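You operate a simulated robot arm through the tools that you are given. There is no shell and no other tool.

You are at the controls of a simulated two-armed robot. One attempt, no reset.

## Task
Hold the moulding, strip the cloth out of it and put both away.
Fine: cloth on the cork mat, then moulding on the table by the green tray mould, then the film laid over it.

It is judged by the outcome, as a careful person would: the job done as asked, and still so three seconds after it is handed in. It fails if anything else is knocked over, pushed out of place, dropped, spilled or broken. Flat cloth is picked up by pressing the open fingertips on it (5 to 10 N) and closing them slowly along it; thin cloth reads only 2 to 8 mm in the jaws.

## Robot
Two 7-joint arms with two-finger parallel grippers on one trunk, on a base that drives. Base frame: it is fixed to the floor where the robot stands at the start and does not move with it; the origin is under the middle of the robot, x ahead of it, y to its left, z up. Readings come in m, degrees, newtons and seconds.
The left shoulder is at the start at [0.07, 0.163, 1.095], the right one opposite. With the tool pointing down near the work surface each hand reaches from about 0.4 to 0.88 m from the robot's upright axis, wherever it stands, measured 20 degrees to its own side. Places, roughly: face of the cork mat [-0.8, -2.4, 0.8]; film [-1.5, -3, 0.75]; moulding with green lug (22x17x8 cm) [-1.2, -2.8, 0.8]; small striped cloth [-1.25, -2.75, 0.75]; table by the green tray mould [-1.7, -3, 0.8]. Payload 3.43 kg a hand.
The TCP of each hand is the grasp point between the finger pads, 0.034 m short of the fingertips. In the tool frame z runs along the fingers and y along their closing line. Largest opening 0.128 m; finger width 0.024, thickness 0.012; the body of the gripper, 0.048 by 0.13 m, starts 0.096 m behind the TCP.
Orientation is told as [roll, pitch, yaw] about the base's x, y, z axes, in that order, counted from this pose: with the fingers straight down and closing along the base's y, the tool's x points along the base's -x, its y along +y and its z along -z.

## Interface
- The arms move only by the tool move_arm. It takes "left_motion", "right_motion" or both (then of equal length, played together; a hand with none holds still); each is a list of rows, each a list of 3 entries, a list of its own where there are three numbers: the shift along the tool's x, y, z in m, then the turn, a rotation vector about the tool's x, y, z in degrees, then the closure, from 0 (fully open) to 1 (shut). In form: [[[tx, ty, tz], [ax, ay, az], jaw], ...]. A call has 1 to 20 rows; each row is the pose to reach, as a shift and turn from the pose commanded when the call began, along the tool's axes at that moment. A row lasts 0.2 s, in which the tool goes at most 0.05 m and 8.6 degrees; a call with a longer step from one row to the next is refused whole, and so is a gripper value outside its range. Where a pose cannot be reached the arm comes as near as it can. A force on the tool above 70 N (or 10 N above the force at the start of the call, whichever is more), or a blocked arm, ends the call early, and 0.2 s more pass. Each finger travels about 0.153 m/s and halts on what it meets, pressing with about 27 N; the grip force reading is that of the motor and also rises with nothing between the fingers. The clock runs only during rows and for 0.2 s after the last one: add rows that repeat a pose to give the fingers time. The reply holds the time, the measured pose of the TCP, the force on the tool along the base axes, the opening and the grip force, in the units named above and with some noise, with the torque about the TCP (base axes, N m) and any sound that the robot's microphone picked up.
- Cameras (640 x 400 px; columns grow to the right, rows downward): "scene" is now at [0.1462, -0.0023, 1.34]; the picture's right is [-0.12, -0.99, 0.00], its down [-0.57, 0.07, -0.82] and it looks along [0.82, -0.10, -0.57] (base axes); focal length 296 px, centre (320, 200). "left" rides on the left gripper at [0.076, 0.011, -0.16] in its tool frame; the picture's right is [-0.15, 0.99, 0.00], its down [-0.88, -0.13, -0.46] and it looks along [-0.45, -0.07, 0.89] (tool axes); focal length 234 px, centre (320, 200). "right" rides on the right gripper at [0.076, -0.011, -0.16] in its tool frame; the picture's right is [0.15, 0.99, 0.00], its down [-0.88, 0.13, -0.46] and it looks along [-0.45, 0.07, 0.89] (tool axes); focal length 234 px, centre (320, 200). There is no depth. A picture from a camera that has moved, and an enlarged one, comes with that camera's place and axes in the base frame and with its lens. The place of the scene camera against the robot may be out by one fixed shift of up to 0.025 m in any direction.
- camera(camera): a new picture of that camera. The clock stands still meanwhile.
- slide_trunk(by): slides the trunk up (or, below 0, down) by that many m; the arms and the scene camera ride with it, the base frame stays. It gives what a move gives, with no picture.
- roll_base(legs): drives the robot by 1 to 6 legs, each [ahead, left, turn to the left] in m, m and degrees, along the robot's own axes; the way and the turn of a leg run together, so that a leg with both is an arc; at most 1.5 m and 180 degrees a leg. The arms and the cameras ride along, it lands a little off, and it stops where it bumps. It gives what a move gives.
- turn_head(pan, tilt): turns the head with the scene camera to pan (to the left, within 86 degrees either way) and tilt (down, from -29 to 69), counted from straight ahead of the robot. It gives what a move gives.
- inspect(camera, box): a new picture of the part [left, top, right, bottom] of that camera's present view, enlarged. The clock stands still meanwhile.
- close_job(): hands the job in; it is judged then, once.

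Places have to be worked out from the pictures, the camera data and where the tool is seen. Open the grippers and draw the arms clear of the work before you hand the job in, unless the task says otherwise.

The tools are called after "Request:" by a JSON object that holds its "op" and its "data". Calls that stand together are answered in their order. move_arm: Moves the arms, as the interface text tells. Its arguments: {"type":"object","properties":{"left_motion":{"type":"array","items":{"type":"array"}},"right_motion":{"type":"array","items":{"type":"array"}}},"required":[]} The other tools are called the same way: slide_trunk (by) slides the trunk up or down; roll_base (legs) drives the base; turn_head (pan, tilt) turns the head that bears the scene camera; camera (camera) takes a picture; inspect (camera, box) takes an enlarged picture of a part of a camera's view; close_job () hands the job in.

At the start:

```text
t: 0.0
left_eef_pos: [0.5516, 0.238, 1.1243]
left_ee_rot: [0.0, -0.1, 0.0]
left_ft_force: [0.7, -0.1, 1.3]
left_ft_torque: [0.01, 0.02, 0.04]
left_gripper_width: 0.1281
left_finger_force: 0.1
right_eef_pos: [0.5371, -0.215, 1.1244]
right_ee_rot: [0.0, -0.1, -0.1]
right_ft_force: [-0.3, 0.4, -0.3]
right_ft_torque: [-0.02, -0.03, 0.03]
right_gripper_width: 0.1279
right_finger_force: 0.0
trunk travel left (down, up): [-0.575, 0.365]
robot x, y, heading: [0.0007, -0.0018, 0.2]
head pan, tilt: [-7.0, 34.7]
```

scene: 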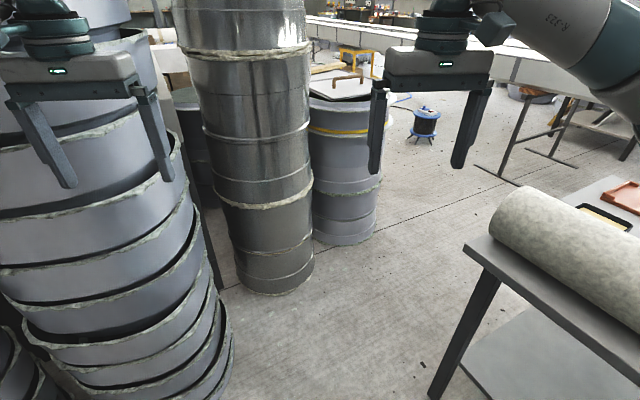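
right: 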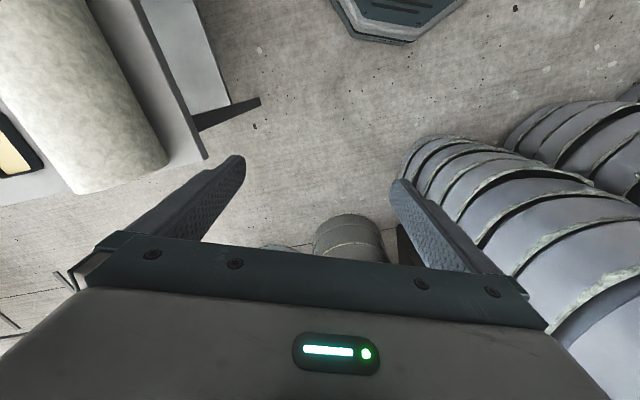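
left: 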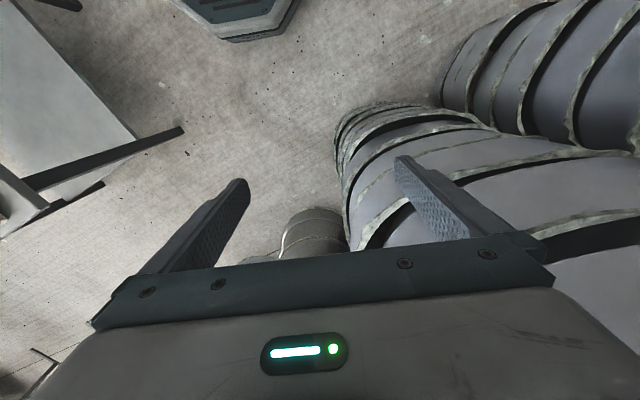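

The scene shows drums close ahead on the left and a table on the right; the work is said to be behind me on the right. I turn the head to the right to see the way.

Request:
{"op": "turn_head", "data": {"pan": -80, "tilt": 25}}

Request:
{"op": "camera", "data": {"camera": "scene"}}

```text
t: 1.4
left_eef_pos: [0.5522, 0.2385, 1.1239]
left_ee_rot: [-0.1, -0.1, 0.0]
left_ft_force: [-0.1, 0.1, 0.8]
left_ft_torque: [-0.01, -0.02, 0.0]
left_gripper_width: 0.1278
left_finger_force: 0.0
right_eef_pos: [0.5375, -0.2142, 1.1239]
right_ee_rot: [0.1, 0.0, 0.0]
right_ft_force: [1.1, 0.3, -0.4]
right_ft_torque: [-0.01, 0.0, 0.03]
right_gripper_width: 0.1279
right_finger_force: 0.0
trunk travel left (down, up): [-0.575, 0.365]
robot x, y, heading: [-0.0013, -0.0, 0.1]
head pan, tilt: [-80.0, 25.0]
```

```text
taken
camera scene: at [0.0747, -0.0822, 1.3554], right [-0.98, -0.17, 0.0], down [-0.07, 0.42, -0.91], along [0.16, -0.89, -0.42], focal length 296 px, centre (320, 200)
```

scene: 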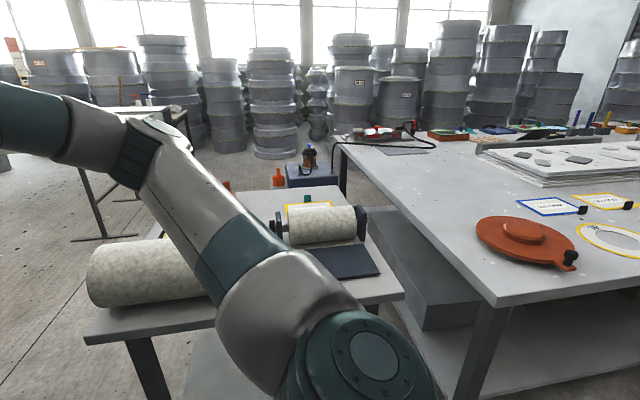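

The big bench runs from about (-0.28,-0.73) toward the far objects; the work should show around pixel (530,134). I enlarge that part.

Request:
{"op": "inspect", "data": {"camera": "scene", "box": [400, 80, 640, 230]}}

Request:
{"op": "turn_head", "data": {"pan": -86, "tilt": 15}}

Request:
{"op": "camera", "data": {"camera": "scene"}}

```text
2.67 times, centred on (520, 155) of scene
camera zoom: at [0.0747, -0.0822, 1.3554], right [-0.98, -0.17, 0.0], down [-0.07, 0.42, -0.91], along [0.16, -0.89, -0.42], focal length 790 px, centre (-213, 320)
```

zoom: 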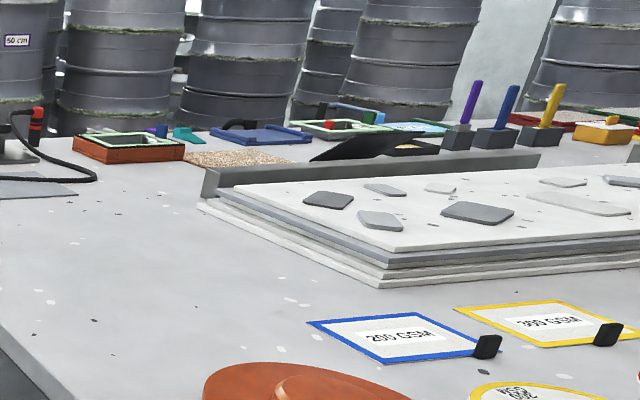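

```text
t: 2.2
left_eef_pos: [0.5535, 0.2398, 1.1236]
left_ee_rot: [0.0, 0.0, -0.1]
left_ft_force: [1.1, 0.4, 0.4]
left_ft_torque: [-0.01, 0.04, -0.01]
left_gripper_width: 0.1279
left_finger_force: 0.0
right_eef_pos: [0.5376, -0.2146, 1.1231]
right_ee_rot: [0.0, 0.1, 0.1]
right_ft_force: [0.0, -1.1, -0.4]
right_ft_torque: [0.0, 0.01, 0.0]
right_gripper_width: 0.1281
right_finger_force: 0.1
trunk travel left (down, up): [-0.575, 0.365]
robot x, y, heading: [-0.0031, -0.0008, -0.1]
head pan, tilt: [-85.9, 15.0]
```

```text
taken
camera scene: at [0.0653, -0.0847, 1.3715], right [-1.0, -0.07, 0.0], down [-0.02, 0.26, -0.97], along [0.07, -0.96, -0.26], focal length 296 px, centre (320, 200)
```

scene: 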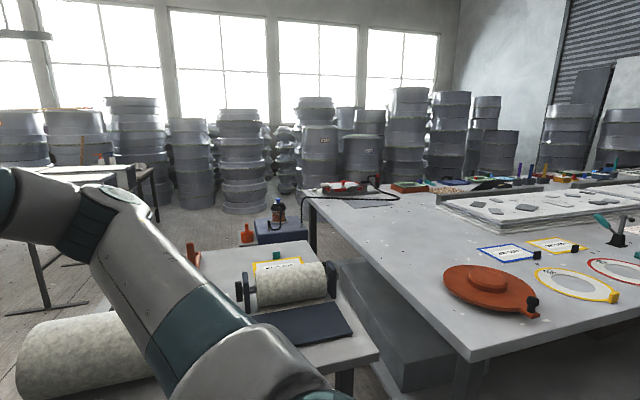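

The work stands along the far (window-side) edge of the big bench. Before choosing a way round, I look to the left side and then I will turn to see behind.

Request:
{"op": "turn_head", "data": {"pan": 86, "tilt": 25}}

Request:
{"op": "camera", "data": {"camera": "scene"}}

Request:
{"op": "turn_head", "data": {"pan": 30, "tilt": 40}}

Request:
{"op": "camera", "data": {"camera": "scene"}}

Request:
{"op": "turn_head", "data": {"pan": -40, "tilt": 35}}

Request:
{"op": "camera", "data": {"camera": "scene"}}

```text
t: 4.8
left_eef_pos: [0.5518, 0.2386, 1.1235]
left_ee_rot: [0.0, 0.0, 0.0]
left_ft_force: [-0.1, 0.6, 0.3]
left_ft_torque: [0.01, 0.01, 0.01]
left_gripper_width: 0.1282
left_finger_force: 0.0
right_eef_pos: [0.5372, -0.2152, 1.1235]
right_ee_rot: [0.0, 0.0, 0.0]
right_ft_force: [0.0, 0.1, -0.5]
right_ft_torque: [-0.03, -0.01, 0.04]
right_gripper_width: 0.1281
right_finger_force: 0.1
trunk travel left (down, up): [-0.575, 0.365]
robot x, y, heading: [0.0021, -0.0008, 0.1]
head pan, tilt: [85.9, 25.0]
```

```text
taken
camera scene: at [0.0652, 0.1004, 1.3554], right [1.0, -0.07, 0.0], down [-0.03, -0.42, -0.91], along [0.06, 0.9, -0.42], focal length 296 px, centre (320, 200)
```

scene: 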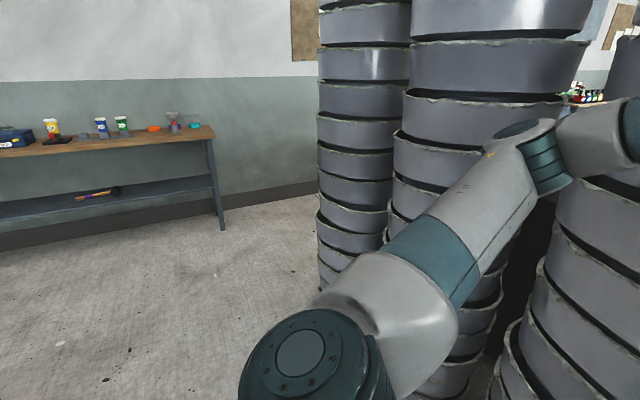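

```text
t: 6.0
left_eef_pos: [0.5513, 0.2389, 1.1232]
left_ee_rot: [-0.1, -0.1, -0.1]
left_ft_force: [-0.9, -1.1, -0.5]
left_ft_torque: [0.02, 0.01, -0.01]
left_gripper_width: 0.1282
left_finger_force: 0.0
right_eef_pos: [0.5378, -0.2148, 1.1237]
right_ee_rot: [0.1, 0.0, 0.0]
right_ft_force: [-0.2, -0.1, -0.7]
right_ft_torque: [0.02, -0.02, 0.04]
right_gripper_width: 0.1278
right_finger_force: 0.1
trunk travel left (down, up): [-0.575, 0.365]
robot x, y, heading: [0.0049, -0.0026, 0.1]
head pan, tilt: [30.0, 40.0]
```

```text
taken
camera scene: at [0.1322, 0.0511, 1.332], right [0.5, -0.87, 0.0], down [-0.56, -0.32, -0.77], along [0.66, 0.38, -0.64], focal length 296 px, centre (320, 200)
```

scene: 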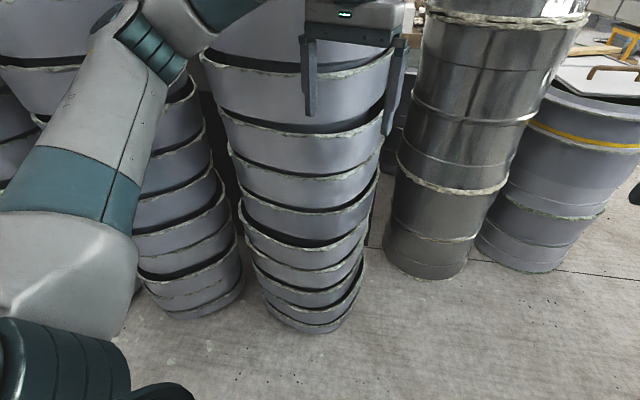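

```text
t: 7.4
left_eef_pos: [0.5515, 0.24, 1.1231]
left_ee_rot: [0.0, 0.0, 0.0]
left_ft_force: [0.7, 0.3, 0.6]
left_ft_torque: [-0.03, 0.0, -0.03]
left_gripper_width: 0.1278
left_finger_force: 0.1
right_eef_pos: [0.5375, -0.2143, 1.1235]
right_ee_rot: [0.0, 0.0, 0.0]
right_ft_force: [0.2, 0.4, -0.1]
right_ft_torque: [0.01, -0.01, -0.01]
right_gripper_width: 0.1279
right_finger_force: 0.1
trunk travel left (down, up): [-0.575, 0.365]
robot x, y, heading: [0.0026, -0.0011, 0.0]
head pan, tilt: [-40.0, 35.0]
```

```text
taken
camera scene: at [0.1262, -0.048, 1.3396], right [-0.64, -0.77, 0.0], down [-0.44, 0.37, -0.82], along [0.63, -0.53, -0.57], focal length 296 px, centre (320, 200)
```

scene: 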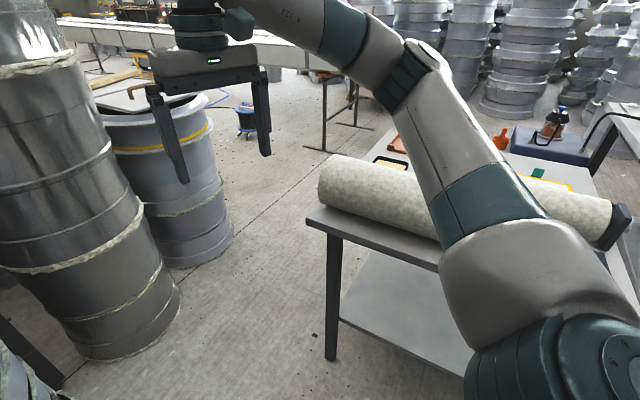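

The front-left is crowded by tall stacks and the small table sits on the right; turning on the spot is clear (stacks are about 0.79 m away, hands reach 0.6 m). I turn right 100° to see the back.

Request:
{"op": "roll_base", "data": {"legs": [[0, 0, -100]]}}

Request:
{"op": "turn_head", "data": {"pan": 0, "tilt": 20}}

Request:
{"op": "camera", "data": {"camera": "scene"}}

Request:
{"op": "turn_head", "data": {"pan": -70, "tilt": 20}}

Request:
{"op": "camera", "data": {"camera": "scene"}}

```text
t: 12.0
left_eef_pos: [0.1391, -0.5851, 1.1237]
left_ee_rot: [0.0, 0.0, -100.0]
left_ft_force: [0.1, 0.1, 0.0]
left_ft_torque: [0.02, 0.0, 0.02]
left_gripper_width: 0.128
left_finger_force: 0.1
right_eef_pos: [-0.3047, -0.4917, 1.1237]
right_ee_rot: [-0.1, 0.1, -100.0]
right_ft_force: [-0.4, -0.4, 0.3]
right_ft_torque: [0.0, 0.0, 0.01]
right_gripper_width: 0.128
right_finger_force: 0.1
trunk travel left (down, up): [-0.575, 0.365]
robot x, y, heading: [-0.0008, -0.0016, -100.0]
head pan, tilt: [-40.0, 35.0]
```

```text
t: 13.1
left_eef_pos: [0.1397, -0.5861, 1.1222]
left_ee_rot: [0.0, 0.0, -100.1]
left_ft_force: [-0.4, 0.6, 0.6]
left_ft_torque: [-0.02, 0.0, 0.0]
left_gripper_width: 0.128
left_finger_force: 0.0
right_eef_pos: [-0.3038, -0.4923, 1.1233]
right_ee_rot: [0.0, 0.1, -100.0]
right_ft_force: [0.3, -0.5, -0.2]
right_ft_torque: [-0.05, -0.01, 0.04]
right_gripper_width: 0.1278
right_finger_force: 0.1
trunk travel left (down, up): [-0.575, 0.365]
robot x, y, heading: [0.0004, 0.0001, -100.0]
head pan, tilt: [0.0, 20.0]
```

```text
taken
camera scene: at [-0.0168, -0.1328, 1.3634], right [-0.98, 0.17, 0.0], down [0.06, 0.34, -0.94], along [-0.16, -0.93, -0.34], focal length 296 px, centre (320, 200)
```

scene: 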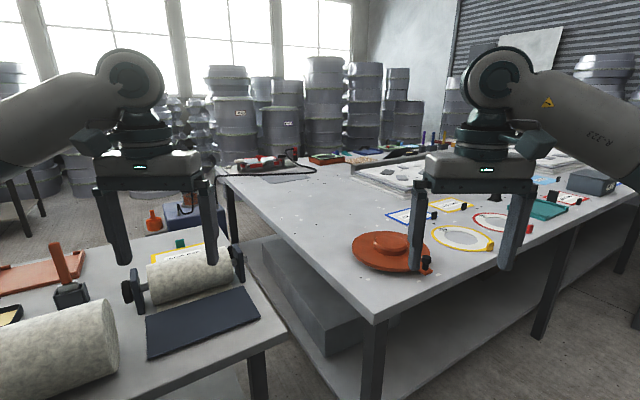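

```text
t: 14.5
left_eef_pos: [0.1392, -0.5864, 1.1224]
left_ee_rot: [0.0, 0.0, -100.0]
left_ft_force: [0.7, -0.2, 0.9]
left_ft_torque: [0.02, -0.02, 0.02]
left_gripper_width: 0.1281
left_finger_force: 0.1
right_eef_pos: [-0.3053, -0.4915, 1.1216]
right_ee_rot: [0.0, -0.1, -100.0]
right_ft_force: [-0.4, -0.3, 0.2]
right_ft_torque: [0.01, 0.0, -0.04]
right_gripper_width: 0.1279
right_finger_force: 0.1
trunk travel left (down, up): [-0.575, 0.365]
robot x, y, heading: [-0.0027, -0.0002, -100.0]
head pan, tilt: [-70.0, 20.0]
```

```text
taken
camera scene: at [-0.0922, -0.0573, 1.3635], right [-0.17, 0.98, 0.0], down [0.34, 0.06, -0.94], along [-0.93, -0.16, -0.34], focal length 296 px, centre (320, 200)
```

scene: 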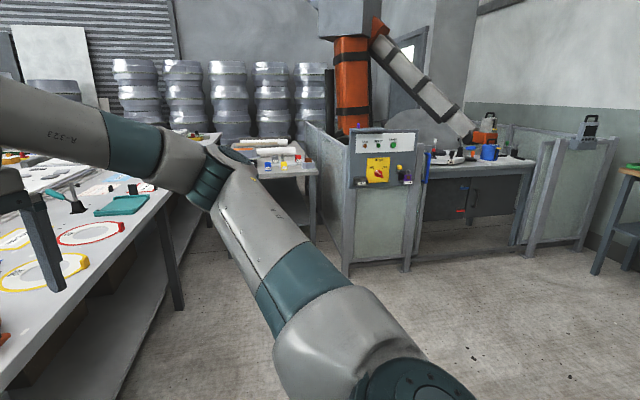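

Behind me lies an open aisle along the bench toward -x, with a bottle table and machine at its end. I enlarge that part to see whether there is a way round the bench's other end.

Request:
{"op": "inspect", "data": {"camera": "scene", "box": [0, 80, 340, 292]}}

Request:
{"op": "turn_head", "data": {"pan": -40, "tilt": 20}}

Request:
{"op": "camera", "data": {"camera": "scene"}}

```text
1.88 times, centred on (170, 186) of scene
camera zoom: at [-0.0922, -0.0573, 1.3635], right [-0.17, 0.98, 0.0], down [0.34, 0.06, -0.94], along [-0.93, -0.16, -0.34], focal length 557 px, centre (602, 226)
```

zoom: 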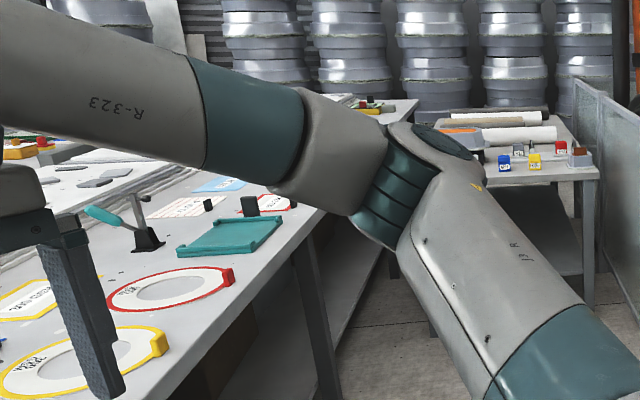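

```text
t: 15.5
left_eef_pos: [0.1393, -0.5856, 1.123]
left_ee_rot: [0.0, -0.1, -100.0]
left_ft_force: [0.5, -0.1, 0.5]
left_ft_torque: [0.02, -0.03, -0.01]
left_gripper_width: 0.1278
left_finger_force: 0.1
right_eef_pos: [-0.3051, -0.4927, 1.1233]
right_ee_rot: [0.0, -0.1, -100.0]
right_ft_force: [-0.9, -0.2, 0.3]
right_ft_torque: [0.02, 0.01, 0.0]
right_gripper_width: 0.1279
right_finger_force: 0.1
trunk travel left (down, up): [-0.575, 0.365]
robot x, y, heading: [-0.0009, 0.0026, -99.8]
head pan, tilt: [-40.0, 20.0]
```

```text
taken
camera scene: at [-0.0719, -0.1008, 1.3634], right [-0.64, 0.77, 0.0], down [0.26, 0.22, -0.94], along [-0.72, -0.6, -0.34], focal length 296 px, centre (320, 200)
```

scene: 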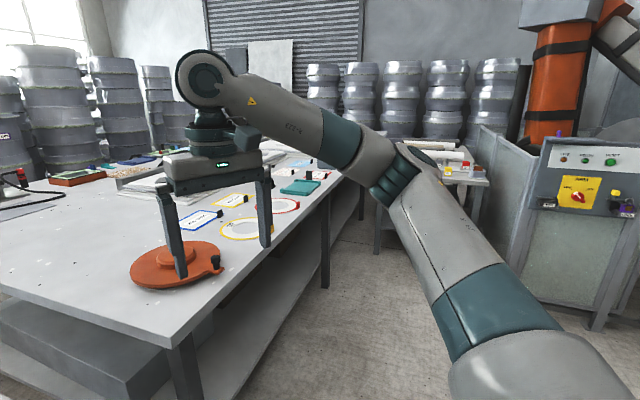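

Bench legs on the near side come out at (-0.28,-0.8), (-1.54,-1.27), (-2.88,-1.79), so the bench runs along (-0.93,-0.36). I raise the trunk for a better overview and tuck nothing yet, then look again both ways.

Request:
{"op": "slide_trunk", "data": {"by": 0.35}}

Request:
{"op": "camera", "data": {"camera": "scene"}}

Request:
{"op": "turn_head", "data": {"pan": -12, "tilt": 20}}

Request:
{"op": "camera", "data": {"camera": "scene"}}

Request:
{"op": "turn_head", "data": {"pan": 30, "tilt": 25}}

Request:
{"op": "camera", "data": {"camera": "scene"}}

Request:
{"op": "turn_head", "data": {"pan": 75, "tilt": 35}}

Request:
{"op": "camera", "data": {"camera": "scene"}}

```text
t: 18.9
left_eef_pos: [0.138, -0.5843, 1.4728]
left_ee_rot: [-0.1, 0.0, -100.0]
left_ft_force: [-0.1, 0.7, -0.2]
left_ft_torque: [0.0, -0.02, -0.01]
left_gripper_width: 0.1279
left_finger_force: 0.1
right_eef_pos: [-0.3048, -0.492, 1.4731]
right_ee_rot: [0.0, -0.1, -100.0]
right_ft_force: [0.5, -0.5, 0.8]
right_ft_torque: [-0.04, 0.03, 0.01]
right_gripper_width: 0.128
right_finger_force: 0.1
trunk travel left (down, up): [-0.925, 0.015]
robot x, y, heading: [0.0006, -0.0003, -99.8]
head pan, tilt: [-40.0, 20.0]
```

```text
taken
camera scene: at [-0.0719, -0.101, 1.7134], right [-0.64, 0.77, 0.0], down [0.26, 0.22, -0.94], along [-0.72, -0.6, -0.34], focal length 296 px, centre (320, 200)
```

scene: 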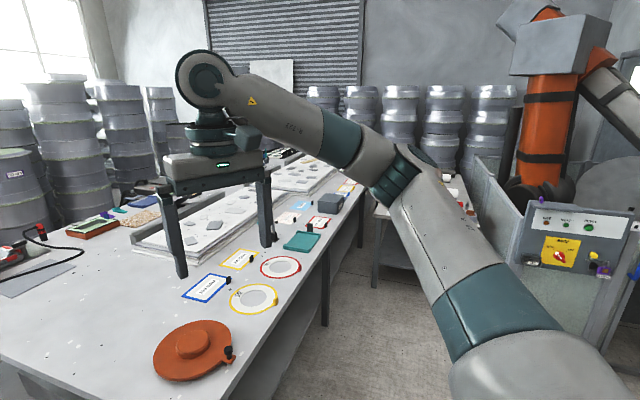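

```text
t: 19.8
left_eef_pos: [0.1393, -0.585, 1.4737]
left_ee_rot: [0.0, 0.0, -100.0]
left_ft_force: [-0.1, -0.7, 0.8]
left_ft_torque: [-0.02, -0.04, 0.0]
left_gripper_width: 0.1279
left_finger_force: 0.1
right_eef_pos: [-0.3043, -0.4917, 1.4733]
right_ee_rot: [0.0, 0.0, -100.1]
right_ft_force: [0.3, 0.4, 0.3]
right_ft_torque: [0.0, -0.03, -0.01]
right_gripper_width: 0.128
right_finger_force: 0.0
trunk travel left (down, up): [-0.925, 0.015]
robot x, y, heading: [0.0023, -0.0015, -100.1]
head pan, tilt: [-12.0, 20.0]
```

```text
taken
camera scene: at [-0.0355, -0.1274, 1.7134], right [-0.93, 0.38, 0.0], down [0.13, 0.32, -0.94], along [-0.35, -0.87, -0.34], focal length 296 px, centre (320, 200)
```

scene: 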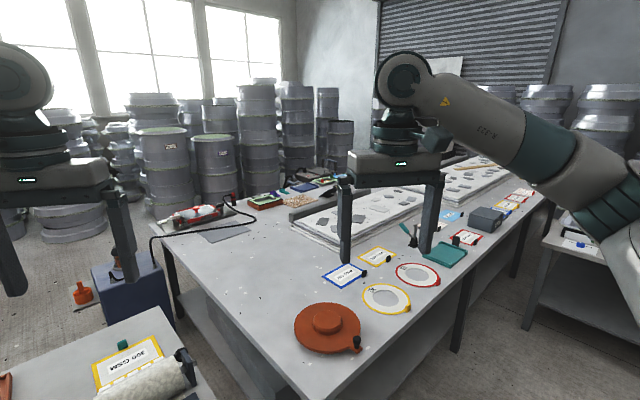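

```text
t: 20.9
left_eef_pos: [0.1383, -0.5857, 1.4728]
left_ee_rot: [0.0, 0.1, -100.0]
left_ft_force: [-0.2, 0.7, 0.7]
left_ft_torque: [0.01, 0.0, 0.03]
left_gripper_width: 0.1281
left_finger_force: 0.0
right_eef_pos: [-0.305, -0.4921, 1.4726]
right_ee_rot: [0.0, 0.0, -99.9]
right_ft_force: [-0.1, -0.7, -1.2]
right_ft_torque: [0.01, -0.01, -0.01]
right_gripper_width: 0.1278
right_finger_force: 0.1
trunk travel left (down, up): [-0.925, 0.015]
robot x, y, heading: [0.0003, 0.0056, -100.2]
head pan, tilt: [30.0, 25.0]
```

```text
taken
camera scene: at [0.0309, -0.1278, 1.7054], right [-0.94, -0.34, 0.0], down [-0.14, 0.4, -0.91], along [0.31, -0.85, -0.42], focal length 296 px, centre (320, 200)
```

scene: 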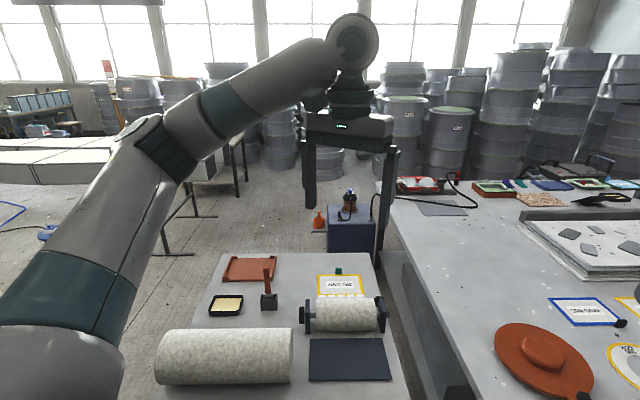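

```text
t: 22.0
left_eef_pos: [0.1379, -0.5849, 1.4733]
left_ee_rot: [0.0, 0.0, -100.0]
left_ft_force: [0.1, 0.0, -0.6]
left_ft_torque: [0.02, -0.02, 0.0]
left_gripper_width: 0.1279
left_finger_force: 0.0
right_eef_pos: [-0.3065, -0.4919, 1.4742]
right_ee_rot: [0.0, 0.1, -100.1]
right_ft_force: [-0.1, -0.5, -0.3]
right_ft_torque: [0.05, -0.01, 0.01]
right_gripper_width: 0.128
right_finger_force: 0.2
trunk travel left (down, up): [-0.925, 0.015]
robot x, y, heading: [0.0011, -0.0031, -99.8]
head pan, tilt: [75.0, 35.0]
```

```text
taken
camera scene: at [0.0793, -0.0785, 1.6896], right [-0.42, -0.91, 0.0], down [-0.52, 0.24, -0.82], along [0.74, -0.35, -0.57], focal length 296 px, centre (320, 200)
```

scene: 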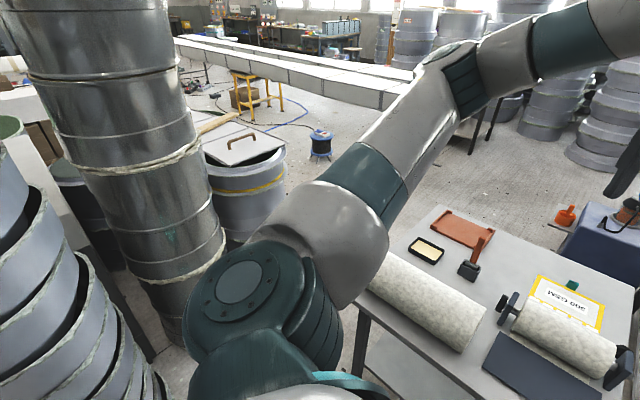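

From up here the corridor behind the bench looks about 2 m wide and reachable round the small table's +x end. The tight place is between stack 2 and the small table's corner (~0.65 m), so I look down to judge my own base's size.

Request:
{"op": "turn_head", "data": {"pan": 0, "tilt": 69}}

Request:
{"op": "camera", "data": {"camera": "scene"}}

Request:
{"op": "turn_head", "data": {"pan": 80, "tilt": 69}}

Request:
{"op": "camera", "data": {"camera": "scene"}}

Request:
{"op": "turn_head", "data": {"pan": 86, "tilt": 45}}

Request:
{"op": "camera", "data": {"camera": "scene"}}

```text
t: 23.5
left_eef_pos: [0.1381, -0.5861, 1.4732]
left_ee_rot: [0.1, 0.0, -100.0]
left_ft_force: [-0.3, 0.2, -0.4]
left_ft_torque: [-0.01, 0.0, 0.02]
left_gripper_width: 0.1283
left_finger_force: 0.1
right_eef_pos: [-0.3046, -0.491, 1.4725]
right_ee_rot: [0.0, 0.0, -100.0]
right_ft_force: [0.3, 0.0, -0.3]
right_ft_torque: [0.04, -0.03, 0.0]
right_gripper_width: 0.1281
right_finger_force: 0.2
trunk travel left (down, up): [-0.925, 0.015]
robot x, y, heading: [-0.002, -0.0015, -99.9]
head pan, tilt: [0.0, 68.8]
```

```text
taken
camera scene: at [-0.0102, -0.0963, 1.6459], right [-0.98, 0.17, 0.0], down [0.16, 0.92, -0.36], along [-0.06, -0.36, -0.93], focal length 296 px, centre (320, 200)
```

scene: 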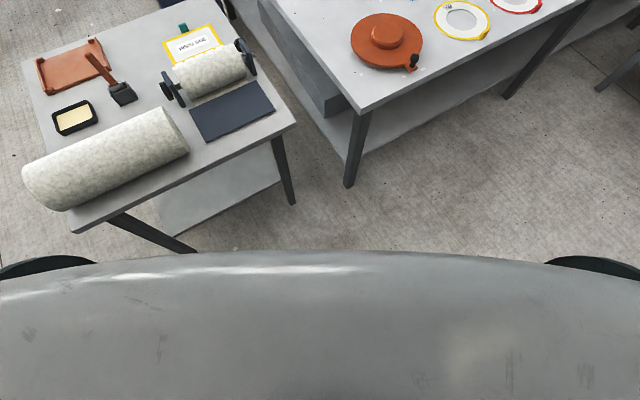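

```text
t: 25.0
left_eef_pos: [0.1389, -0.5846, 1.4734]
left_ee_rot: [0.0, 0.1, -100.0]
left_ft_force: [0.5, 0.1, 0.0]
left_ft_torque: [0.02, 0.01, 0.02]
left_gripper_width: 0.1281
left_finger_force: 0.1
right_eef_pos: [-0.3053, -0.4919, 1.4729]
right_ee_rot: [0.0, 0.0, -100.0]
right_ft_force: [-0.3, -0.3, -1.1]
right_ft_torque: [0.02, 0.0, 0.0]
right_gripper_width: 0.128
right_finger_force: 0.0
trunk travel left (down, up): [-0.925, 0.015]
robot x, y, heading: [-0.002, -0.0004, -99.9]
head pan, tilt: [80.0, 68.8]
```

```text
taken
camera scene: at [0.052, -0.0603, 1.6459], right [-0.34, -0.94, 0.0], down [-0.88, 0.32, -0.36], along [0.34, -0.12, -0.93], focal length 296 px, centre (320, 200)
```

scene: 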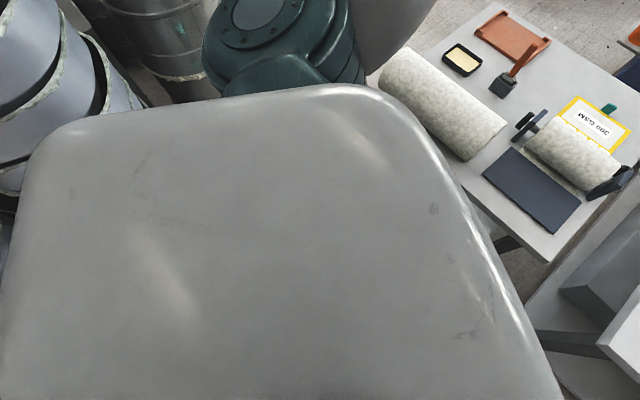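

```text
t: 25.9
left_eef_pos: [0.139, -0.5854, 1.4736]
left_ee_rot: [0.0, 0.0, -99.9]
left_ft_force: [-0.4, -0.1, -0.2]
left_ft_torque: [0.02, -0.03, -0.05]
left_gripper_width: 0.1278
left_finger_force: 0.1
right_eef_pos: [-0.3045, -0.4923, 1.4737]
right_ee_rot: [0.0, 0.0, -99.9]
right_ft_force: [-0.5, 0.4, 0.7]
right_ft_torque: [0.0, -0.03, 0.03]
right_gripper_width: 0.128
right_finger_force: 0.1
trunk travel left (down, up): [-0.925, 0.015]
robot x, y, heading: [0.0003, -0.0019, -99.7]
head pan, tilt: [85.9, 45.0]
```

```text
taken
camera scene: at [0.0783, -0.0609, 1.6747], right [-0.24, -0.97, 0.0], down [-0.69, 0.17, -0.71], along [0.69, -0.17, -0.71], focal length 296 px, centre (320, 200)
```

scene: 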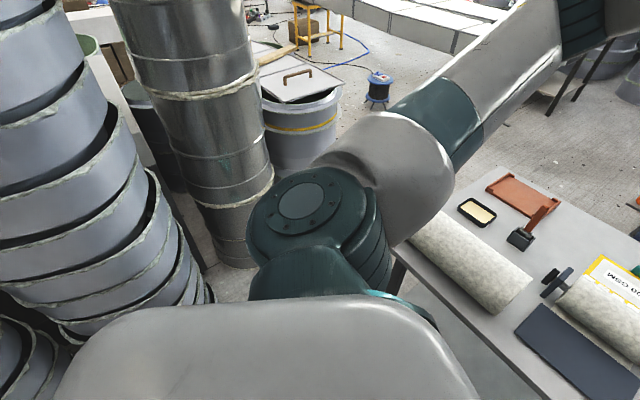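

I cannot see my base over the trunk. I tilt the left hand back toward the robot so that its camera can look at my base on the floor.

Request:
{"op": "move_arm", "data": {"left_motion": [[[0, 0, 0], [0, 8, 0], 0], [[0, 0, 0], [0, 16, 0], 0], [[0, 0, 0], [0, 24, 0], 0], [[0, 0, 0], [0, 32, 0], 0], [[0, 0, 0], [0, 40, 0], 0], [[0, 0, 0], [0, 48, 0], 0], [[0, 0, 0], [0, 56, 0], 0], [[0, 0, 0], [0, 56, 0], 0]]}}

Request:
{"op": "camera", "data": {"camera": "left"}}

```text
t: 27.7
left_eef_pos: [0.1433, -0.5349, 1.4234]
left_ee_rot: [-0.1, 55.8, -100.1]
left_ft_force: [0.0, 0.1, -0.3]
left_ft_torque: [0.0, 0.01, 0.0]
left_gripper_width: 0.1279
left_finger_force: 0.1
left hand out of reach, approached as far as the arm can: row 6, 7, 8
right_eef_pos: [-0.3043, -0.4925, 1.4739]
right_ee_rot: [0.0, -0.1, -100.0]
right_ft_force: [-0.2, 0.7, -0.7]
right_ft_torque: [0.0, -0.02, 0.04]
right_gripper_width: 0.1282
right_finger_force: 0.0
trunk travel left (down, up): [-0.925, 0.015]
robot x, y, heading: [-0.0002, -0.0023, -100.0]
head pan, tilt: [85.9, 45.0]
```

```text
taken
camera left: at [0.1387, -0.6255, 1.5759], right [0.96, -0.25, -0.12], down [-0.28, -0.84, -0.47], along [0.02, 0.49, -0.87], focal length 234 px, centre (320, 200)
```

left: 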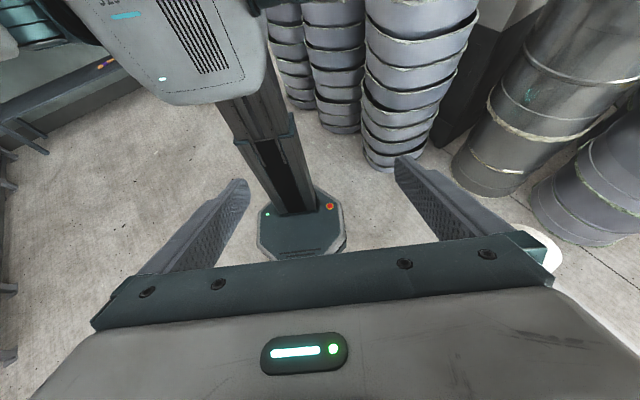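

The hand camera shows a small octagonal base plate under a slim column. I enlarge it to measure the base and the gap to the stacks.

Request:
{"op": "inspect", "data": {"camera": "left", "box": [220, 160, 380, 260]}}

Request:
{"op": "inspect", "data": {"camera": "left", "box": [320, 60, 640, 260]}}

```text
4.00 times, centred on (300, 210) of left
camera zoom: at [0.1387, -0.6255, 1.5759], right [0.96, -0.25, -0.12], down [-0.28, -0.84, -0.47], along [0.02, 0.49, -0.87], focal length 937 px, centre (400, 160)
```

zoom: 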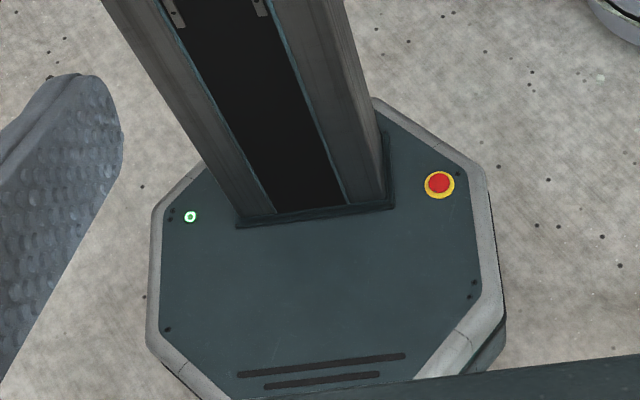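

```text
2.00 times, centred on (480, 160) of left
camera zoom: at [0.1387, -0.6255, 1.5759], right [0.96, -0.25, -0.12], down [-0.28, -0.84, -0.47], along [0.02, 0.49, -0.87], focal length 468 px, centre (0, 280)
```

zoom: 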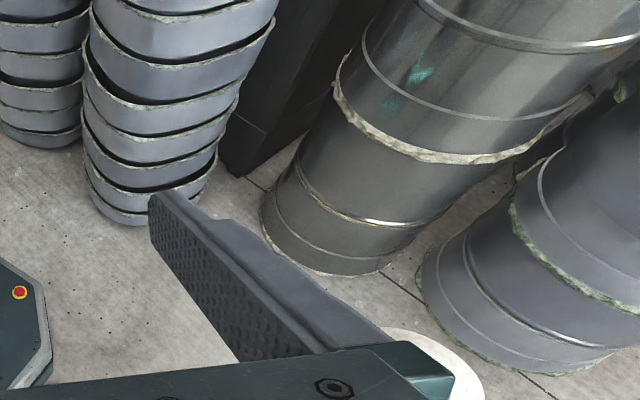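

My base is a near-regular octagon about 0.56-0.6 m wide. From the hand camera, stack 2 has its centre at about (1.43,0.12) with r 0.245, and the small table's leg stands at (0.63,-0.53). That leaves about 0.76 m at floor level, enough if I go slowly through (0.95,-0.27). I turn to -140° so the raised arms hang over the table, and step sideways first to (0.6,-0.05).

Request:
{"op": "roll_base", "data": {"legs": [[0, 0, -40], [-0.427, 0.424, 0]]}}

Request:
{"op": "camera", "data": {"camera": "left"}}

Request:
{"op": "turn_head", "data": {"pan": 86, "tilt": 50}}

Request:
{"op": "camera", "data": {"camera": "scene"}}

```text
t: 33.0
left_eef_pos: [0.3562, -0.5553, 1.423]
left_ee_rot: [0.1, 56.0, -140.7]
left_ft_force: [0.2, 0.3, 0.1]
left_ft_torque: [-0.02, -0.02, -0.01]
left_gripper_width: 0.1279
left_finger_force: 0.0
right_eef_pos: [0.0453, -0.2293, 1.4727]
right_ee_rot: [0.0, 0.1, -140.8]
right_ft_force: [-1.1, -0.5, -0.1]
right_ft_torque: [0.02, -0.03, -0.01]
right_gripper_width: 0.1282
right_finger_force: 0.1
trunk travel left (down, up): [-0.925, 0.015]
robot x, y, heading: [0.5973, -0.0554, -140.7]
head pan, tilt: [85.9, 45.0]
```

```text
taken
camera left: at [0.2935, -0.6201, 1.5759], right [0.56, -0.82, -0.12], down [-0.76, -0.45, -0.47], along [0.33, 0.36, -0.87], focal length 234 px, centre (320, 200)
```

left: 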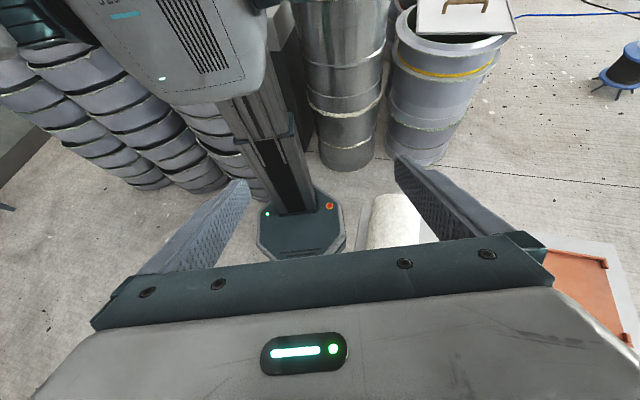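

```text
t: 33.7
left_eef_pos: [0.3572, -0.5549, 1.4223]
left_ee_rot: [0.0, 55.8, -140.8]
left_ft_force: [0.2, -0.2, -0.9]
left_ft_torque: [-0.02, 0.02, -0.01]
left_gripper_width: 0.1279
left_finger_force: 0.1
right_eef_pos: [0.0461, -0.2306, 1.4731]
right_ee_rot: [0.0, 0.0, -140.8]
right_ft_force: [-0.1, 0.3, -0.6]
right_ft_torque: [-0.01, -0.03, -0.01]
right_gripper_width: 0.1279
right_finger_force: 0.1
trunk travel left (down, up): [-0.925, 0.015]
robot x, y, heading: [0.6039, -0.0537, -140.3]
head pan, tilt: [85.9, 50.0]
```

```text
taken
camera scene: at [0.6119, -0.1435, 1.6679], right [-0.82, -0.58, 0.0], down [-0.44, 0.63, -0.64], along [0.37, -0.53, -0.77], focal length 296 px, centre (320, 200)
```

scene: 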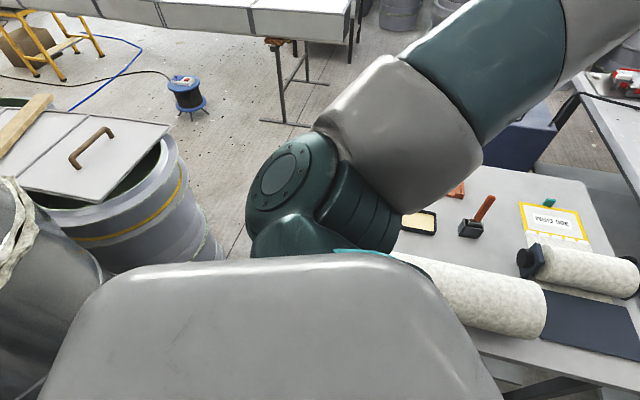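

The readings confirm stack 2 at (1.44,0.12) and the robot at (0.60,-0.05). I step through the gap to (0.95,-0.27).

Request:
{"op": "roll_base", "data": {"legs": [[-0.133, 0.39, 0]]}}

Request:
{"op": "camera", "data": {"camera": "left"}}

```text
t: 36.2
left_eef_pos: [0.7023, -0.7695, 1.4243]
left_ee_rot: [0.2, 55.8, -141.0]
left_ft_force: [0.6, 0.1, 0.1]
left_ft_torque: [-0.03, 0.01, -0.01]
left_gripper_width: 0.1278
left_finger_force: 0.0
right_eef_pos: [0.3931, -0.445, 1.4727]
right_ee_rot: [0.1, 0.1, -141.0]
right_ft_force: [0.5, -0.3, 0.0]
right_ft_torque: [-0.03, -0.02, 0.02]
right_gripper_width: 0.1278
right_finger_force: 0.0
trunk travel left (down, up): [-0.925, 0.015]
robot x, y, heading: [0.9505, -0.2732, -141.2]
head pan, tilt: [85.9, 50.0]
```

```text
taken
camera left: at [0.6404, -0.8351, 1.5763], right [0.56, -0.82, -0.12], down [-0.76, -0.45, -0.47], along [0.34, 0.35, -0.87], focal length 234 px, centre (320, 200)
```

left: 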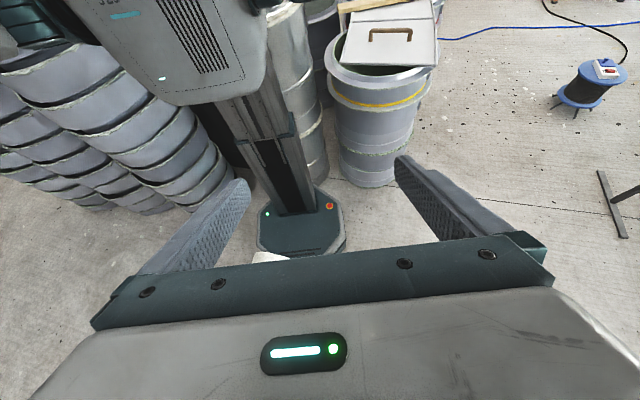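

I am through the narrowest part at (0.95,-0.27), with stack 3's base at about (1.55,-0.47). I go on along the table's side to (1.2,-0.65) and then (1.45,-1.35).

Request:
{"op": "roll_base", "data": {"legs": [[0.043, 0.45, 0], [0.246, 0.701, 0]]}}

Request:
{"op": "turn_head", "data": {"pan": 40, "tilt": 25}}

Request:
{"op": "camera", "data": {"camera": "scene"}}

Request:
{"op": "turn_head", "data": {"pan": 10, "tilt": 25}}

Request:
{"op": "camera", "data": {"camera": "scene"}}

```text
t: 42.6
left_eef_pos: [1.1793, -1.8412, 1.4251]
left_ee_rot: [0.1, 55.9, -142.4]
left_ft_force: [-0.3, 0.1, 0.4]
left_ft_torque: [0.03, 0.0, -0.02]
left_gripper_width: 0.1282
left_finger_force: 0.1
right_eef_pos: [0.8798, -1.5101, 1.4733]
right_ee_rot: [0.1, 0.0, -142.3]
right_ft_force: [-0.7, 0.0, 0.8]
right_ft_torque: [0.0, -0.01, -0.01]
right_gripper_width: 0.128
right_finger_force: 0.0
trunk travel left (down, up): [-0.925, 0.015]
robot x, y, heading: [1.4386, -1.355, -142.3]
head pan, tilt: [85.9, 50.0]
```

```text
t: 43.7
left_eef_pos: [1.1803, -1.8428, 1.4242]
left_ee_rot: [0.0, 55.8, -142.4]
left_ft_force: [0.4, -0.1, -0.4]
left_ft_torque: [-0.01, 0.0, -0.02]
left_gripper_width: 0.1283
left_finger_force: 0.0
right_eef_pos: [0.8791, -1.512, 1.4723]
right_ee_rot: [0.0, 0.0, -142.4]
right_ft_force: [0.3, -0.2, 0.3]
right_ft_torque: [0.0, -0.01, 0.01]
right_gripper_width: 0.128
right_finger_force: 0.0
trunk travel left (down, up): [-0.925, 0.015]
robot x, y, heading: [1.4375, -1.3563, -142.6]
head pan, tilt: [40.0, 25.0]
```

```text
taken
camera scene: at [1.3846, -1.4653, 1.7053], right [-0.98, 0.21, 0.0], down [0.09, 0.41, -0.91], along [-0.19, -0.89, -0.42], focal length 296 px, centre (320, 200)
```

scene: 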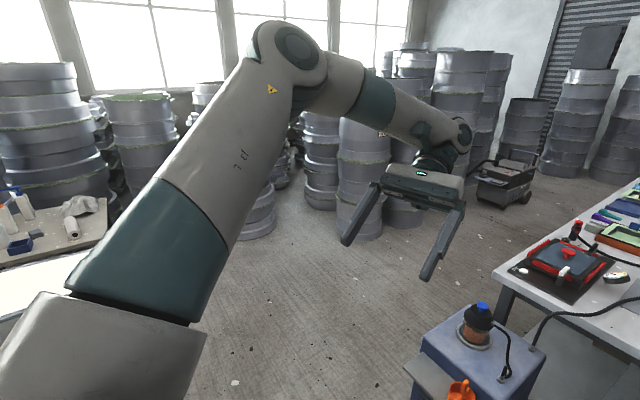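

```text
t: 44.6
left_eef_pos: [1.1804, -1.8444, 1.424]
left_ee_rot: [-0.1, 55.9, -142.5]
left_ft_force: [-0.2, -0.1, -0.1]
left_ft_torque: [0.02, 0.01, -0.01]
left_gripper_width: 0.128
left_finger_force: 0.0
right_eef_pos: [0.8778, -1.5111, 1.4731]
right_ee_rot: [0.1, 0.1, -142.5]
right_ft_force: [0.3, 0.8, -1.2]
right_ft_torque: [0.02, 0.01, -0.02]
right_gripper_width: 0.1279
right_finger_force: 0.0
trunk travel left (down, up): [-0.925, 0.015]
robot x, y, heading: [1.4312, -1.3519, -142.3]
head pan, tilt: [10.0, 25.0]
```

```text
taken
camera scene: at [1.3424, -1.4439, 1.7053], right [-0.74, 0.67, 0.0], down [0.28, 0.31, -0.91], along [-0.61, -0.67, -0.42], focal length 296 px, centre (320, 200)
```

scene: 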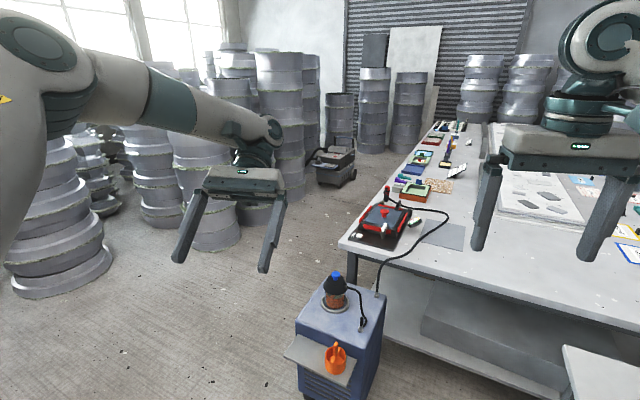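

The corridor behind the bench is wide; the bench's far-left corner is at about (0.33,-2.39) and the blue cart stands to about x=0.78. Before moving on I check the left side for the trestle table.

Request:
{"op": "turn_head", "data": {"pan": 75, "tilt": 40}}

Request:
{"op": "camera", "data": {"camera": "scene"}}

Request:
{"op": "camera", "data": {"camera": "left"}}

```text
t: 46.0
left_eef_pos: [1.1809, -1.8432, 1.4246]
left_ee_rot: [0.0, 55.8, -142.4]
left_ft_force: [0.0, 0.2, 0.1]
left_ft_torque: [0.03, -0.02, -0.01]
left_gripper_width: 0.1277
left_finger_force: 0.1
right_eef_pos: [0.8787, -1.5116, 1.4739]
right_ee_rot: [0.1, -0.1, -142.3]
right_ft_force: [-0.5, 0.3, 0.5]
right_ft_torque: [0.01, 0.0, 0.01]
right_gripper_width: 0.1279
right_finger_force: 0.1
trunk travel left (down, up): [-0.925, 0.015]
robot x, y, heading: [1.434, -1.3506, -142.4]
head pan, tilt: [75.0, 40.0]
```

```text
taken
camera scene: at [1.437, -1.4542, 1.6821], right [-0.92, -0.38, 0.0], down [-0.25, 0.59, -0.77], along [0.29, -0.71, -0.64], focal length 296 px, centre (320, 200)
```

scene: 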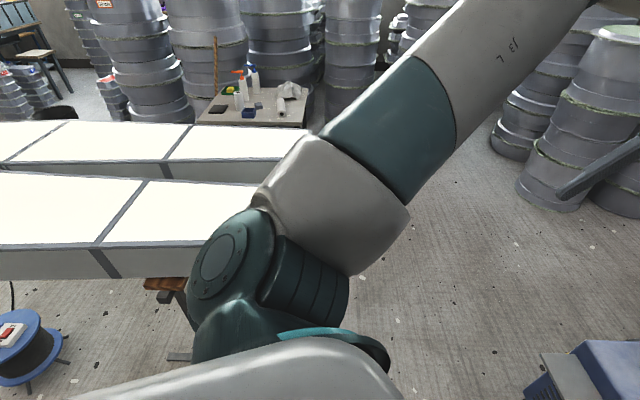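

```text
taken
camera left: at [1.1167, -1.9078, 1.5762], right [0.54, -0.83, -0.12], down [-0.77, -0.43, -0.47], along [0.34, 0.35, -0.87], focal length 234 px, centre (320, 200)
```

left: 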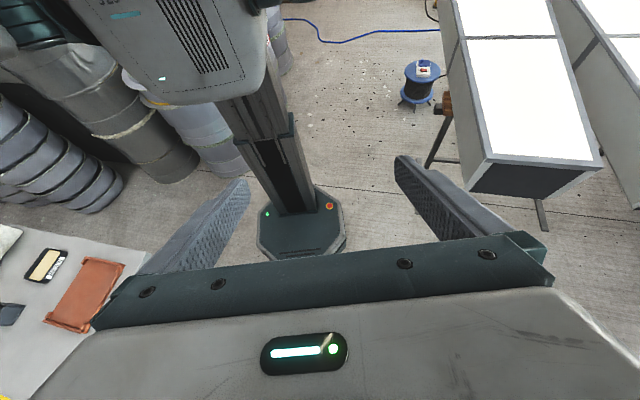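

The conveyor's near corner is at about (1.85,-2.05), so x≈1.3 is clear of both it and the cart. I drive to (1.3,-2.2), then (0.8,-3.15), and turn to face the bench from the window side.

Request:
{"op": "roll_base", "data": {"legs": [[0.625, 0.591, 0], [0.976, 0.447, 0]]}}

Request:
{"op": "turn_head", "data": {"pan": -50, "tilt": 25}}

Request:
{"op": "camera", "data": {"camera": "scene"}}

Request:
{"op": "turn_head", "data": {"pan": -10, "tilt": 25}}

Request:
{"op": "camera", "data": {"camera": "scene"}}

```text
t: 55.6
left_eef_pos: [0.5575, -3.6428, 1.4232]
left_ee_rot: [0.1, 55.8, -141.8]
left_ft_force: [0.5, 0.1, -0.2]
left_ft_torque: [-0.02, -0.02, 0.0]
left_gripper_width: 0.1281
left_finger_force: 0.0
right_eef_pos: [0.253, -3.3136, 1.4725]
right_ee_rot: [0.0, 0.0, -141.8]
right_ft_force: [-0.5, -0.6, -0.4]
right_ft_torque: [0.0, 0.01, 0.05]
right_gripper_width: 0.1281
right_finger_force: 0.0
trunk travel left (down, up): [-0.925, 0.015]
robot x, y, heading: [0.807, -3.1504, -141.5]
head pan, tilt: [75.0, 40.0]
```

```text
t: 57.7
left_eef_pos: [0.5574, -3.6435, 1.4233]
left_ee_rot: [0.0, 55.8, -141.8]
left_ft_force: [0.1, 0.5, -0.4]
left_ft_torque: [0.01, 0.05, 0.02]
left_gripper_width: 0.1278
left_finger_force: 0.0
right_eef_pos: [0.2512, -3.3141, 1.4734]
right_ee_rot: [0.0, 0.0, -141.9]
right_ft_force: [0.4, 0.4, 0.5]
right_ft_torque: [-0.02, 0.02, 0.0]
right_gripper_width: 0.1281
right_finger_force: 0.0
trunk travel left (down, up): [-0.925, 0.015]
robot x, y, heading: [0.8091, -3.1498, -141.7]
head pan, tilt: [-50.0, 25.0]
```

```text
taken
camera scene: at [0.6854, -3.154, 1.7053], right [0.2, 0.98, 0.0], down [0.41, -0.09, -0.91], along [-0.89, 0.18, -0.42], focal length 296 px, centre (320, 200)
```

scene: 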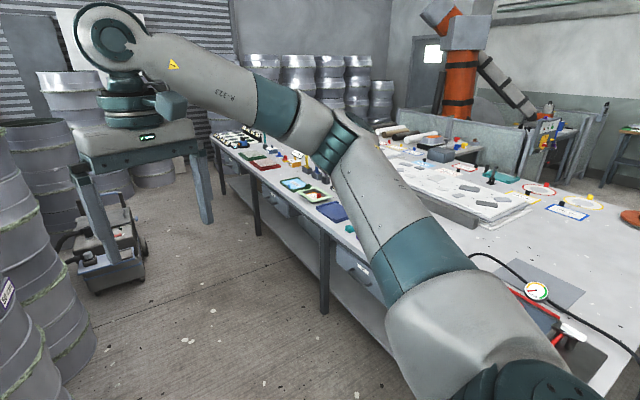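

```text
t: 58.8
left_eef_pos: [0.5567, -3.6436, 1.4224]
left_ee_rot: [0.0, 55.8, -141.8]
left_ft_force: [-0.2, -0.5, 0.6]
left_ft_torque: [0.0, 0.06, -0.01]
left_gripper_width: 0.1283
left_finger_force: 0.2
right_eef_pos: [0.2509, -3.3141, 1.4739]
right_ee_rot: [-0.1, 0.0, -141.7]
right_ft_force: [0.5, -0.2, 0.1]
right_ft_torque: [-0.03, 0.03, 0.0]
right_gripper_width: 0.1282
right_finger_force: 0.0
trunk travel left (down, up): [-0.925, 0.015]
robot x, y, heading: [0.8056, -3.1511, -141.6]
head pan, tilt: [-10.0, 25.0]
```

```text
taken
camera scene: at [0.6944, -3.2161, 1.7054], right [-0.47, 0.88, 0.0], down [0.37, 0.2, -0.91], along [-0.8, -0.43, -0.42], focal length 296 px, centre (320, 200)
```

scene: 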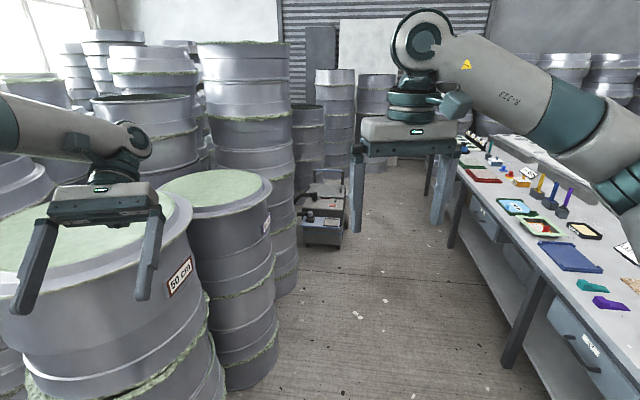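

The corridor between the bench and the drums is over 1.3 m wide. I turn right 106° to face the bench (heading about 112°) and slide left along it to stand before the moulding, 0.6 m off the edge.

Request:
{"op": "roll_base", "data": {"legs": [[0, 0, -106.3], [0.28, 0.8, 0], [0, 0.85, 0]]}}

Request:
{"op": "turn_head", "data": {"pan": 0, "tilt": 45}}

Request:
{"op": "camera", "data": {"camera": "scene"}}

```text
t: 71.7
left_eef_pos: [-1.203, -3.1616, 1.4245]
left_ee_rot: [0.1, 55.8, 112.8]
left_ft_force: [0.8, 0.3, 0.0]
left_ft_torque: [-0.02, -0.02, -0.01]
left_gripper_width: 0.1278
left_finger_force: 0.1
right_eef_pos: [-0.8049, -2.9538, 1.472]
right_ee_rot: [0.2, 0.0, 112.7]
right_ft_force: [0.2, -0.7, -0.4]
right_ft_torque: [-0.01, 0.01, 0.01]
right_gripper_width: 0.1279
right_finger_force: 0.0
trunk travel left (down, up): [-0.925, 0.015]
robot x, y, heading: [-0.7945, -3.5356, 112.6]
head pan, tilt: [-10.0, 25.0]
```

```text
t: 72.5
left_eef_pos: [-1.2061, -3.1626, 1.4226]
left_ee_rot: [0.0, 55.8, 112.7]
left_ft_force: [0.0, 0.3, 0.1]
left_ft_torque: [-0.01, -0.01, 0.02]
left_gripper_width: 0.128
left_finger_force: 0.0
right_eef_pos: [-0.8076, -2.9562, 1.4731]
right_ee_rot: [0.0, 0.0, 112.7]
right_ft_force: [-0.9, 0.5, -0.1]
right_ft_torque: [0.01, 0.02, 0.0]
right_gripper_width: 0.1282
right_finger_force: 0.0
trunk travel left (down, up): [-0.925, 0.015]
robot x, y, heading: [-0.7955, -3.5366, 112.6]
head pan, tilt: [0.0, 45.0]
```

```text
taken
camera scene: at [-0.8396, -3.4052, 1.6748], right [0.92, 0.39, 0.0], down [0.27, -0.65, -0.71], along [-0.27, 0.65, -0.71], focal length 296 px, centre (320, 200)
```

scene: 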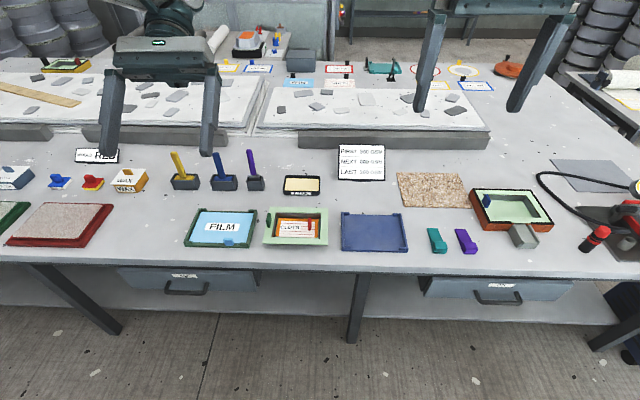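

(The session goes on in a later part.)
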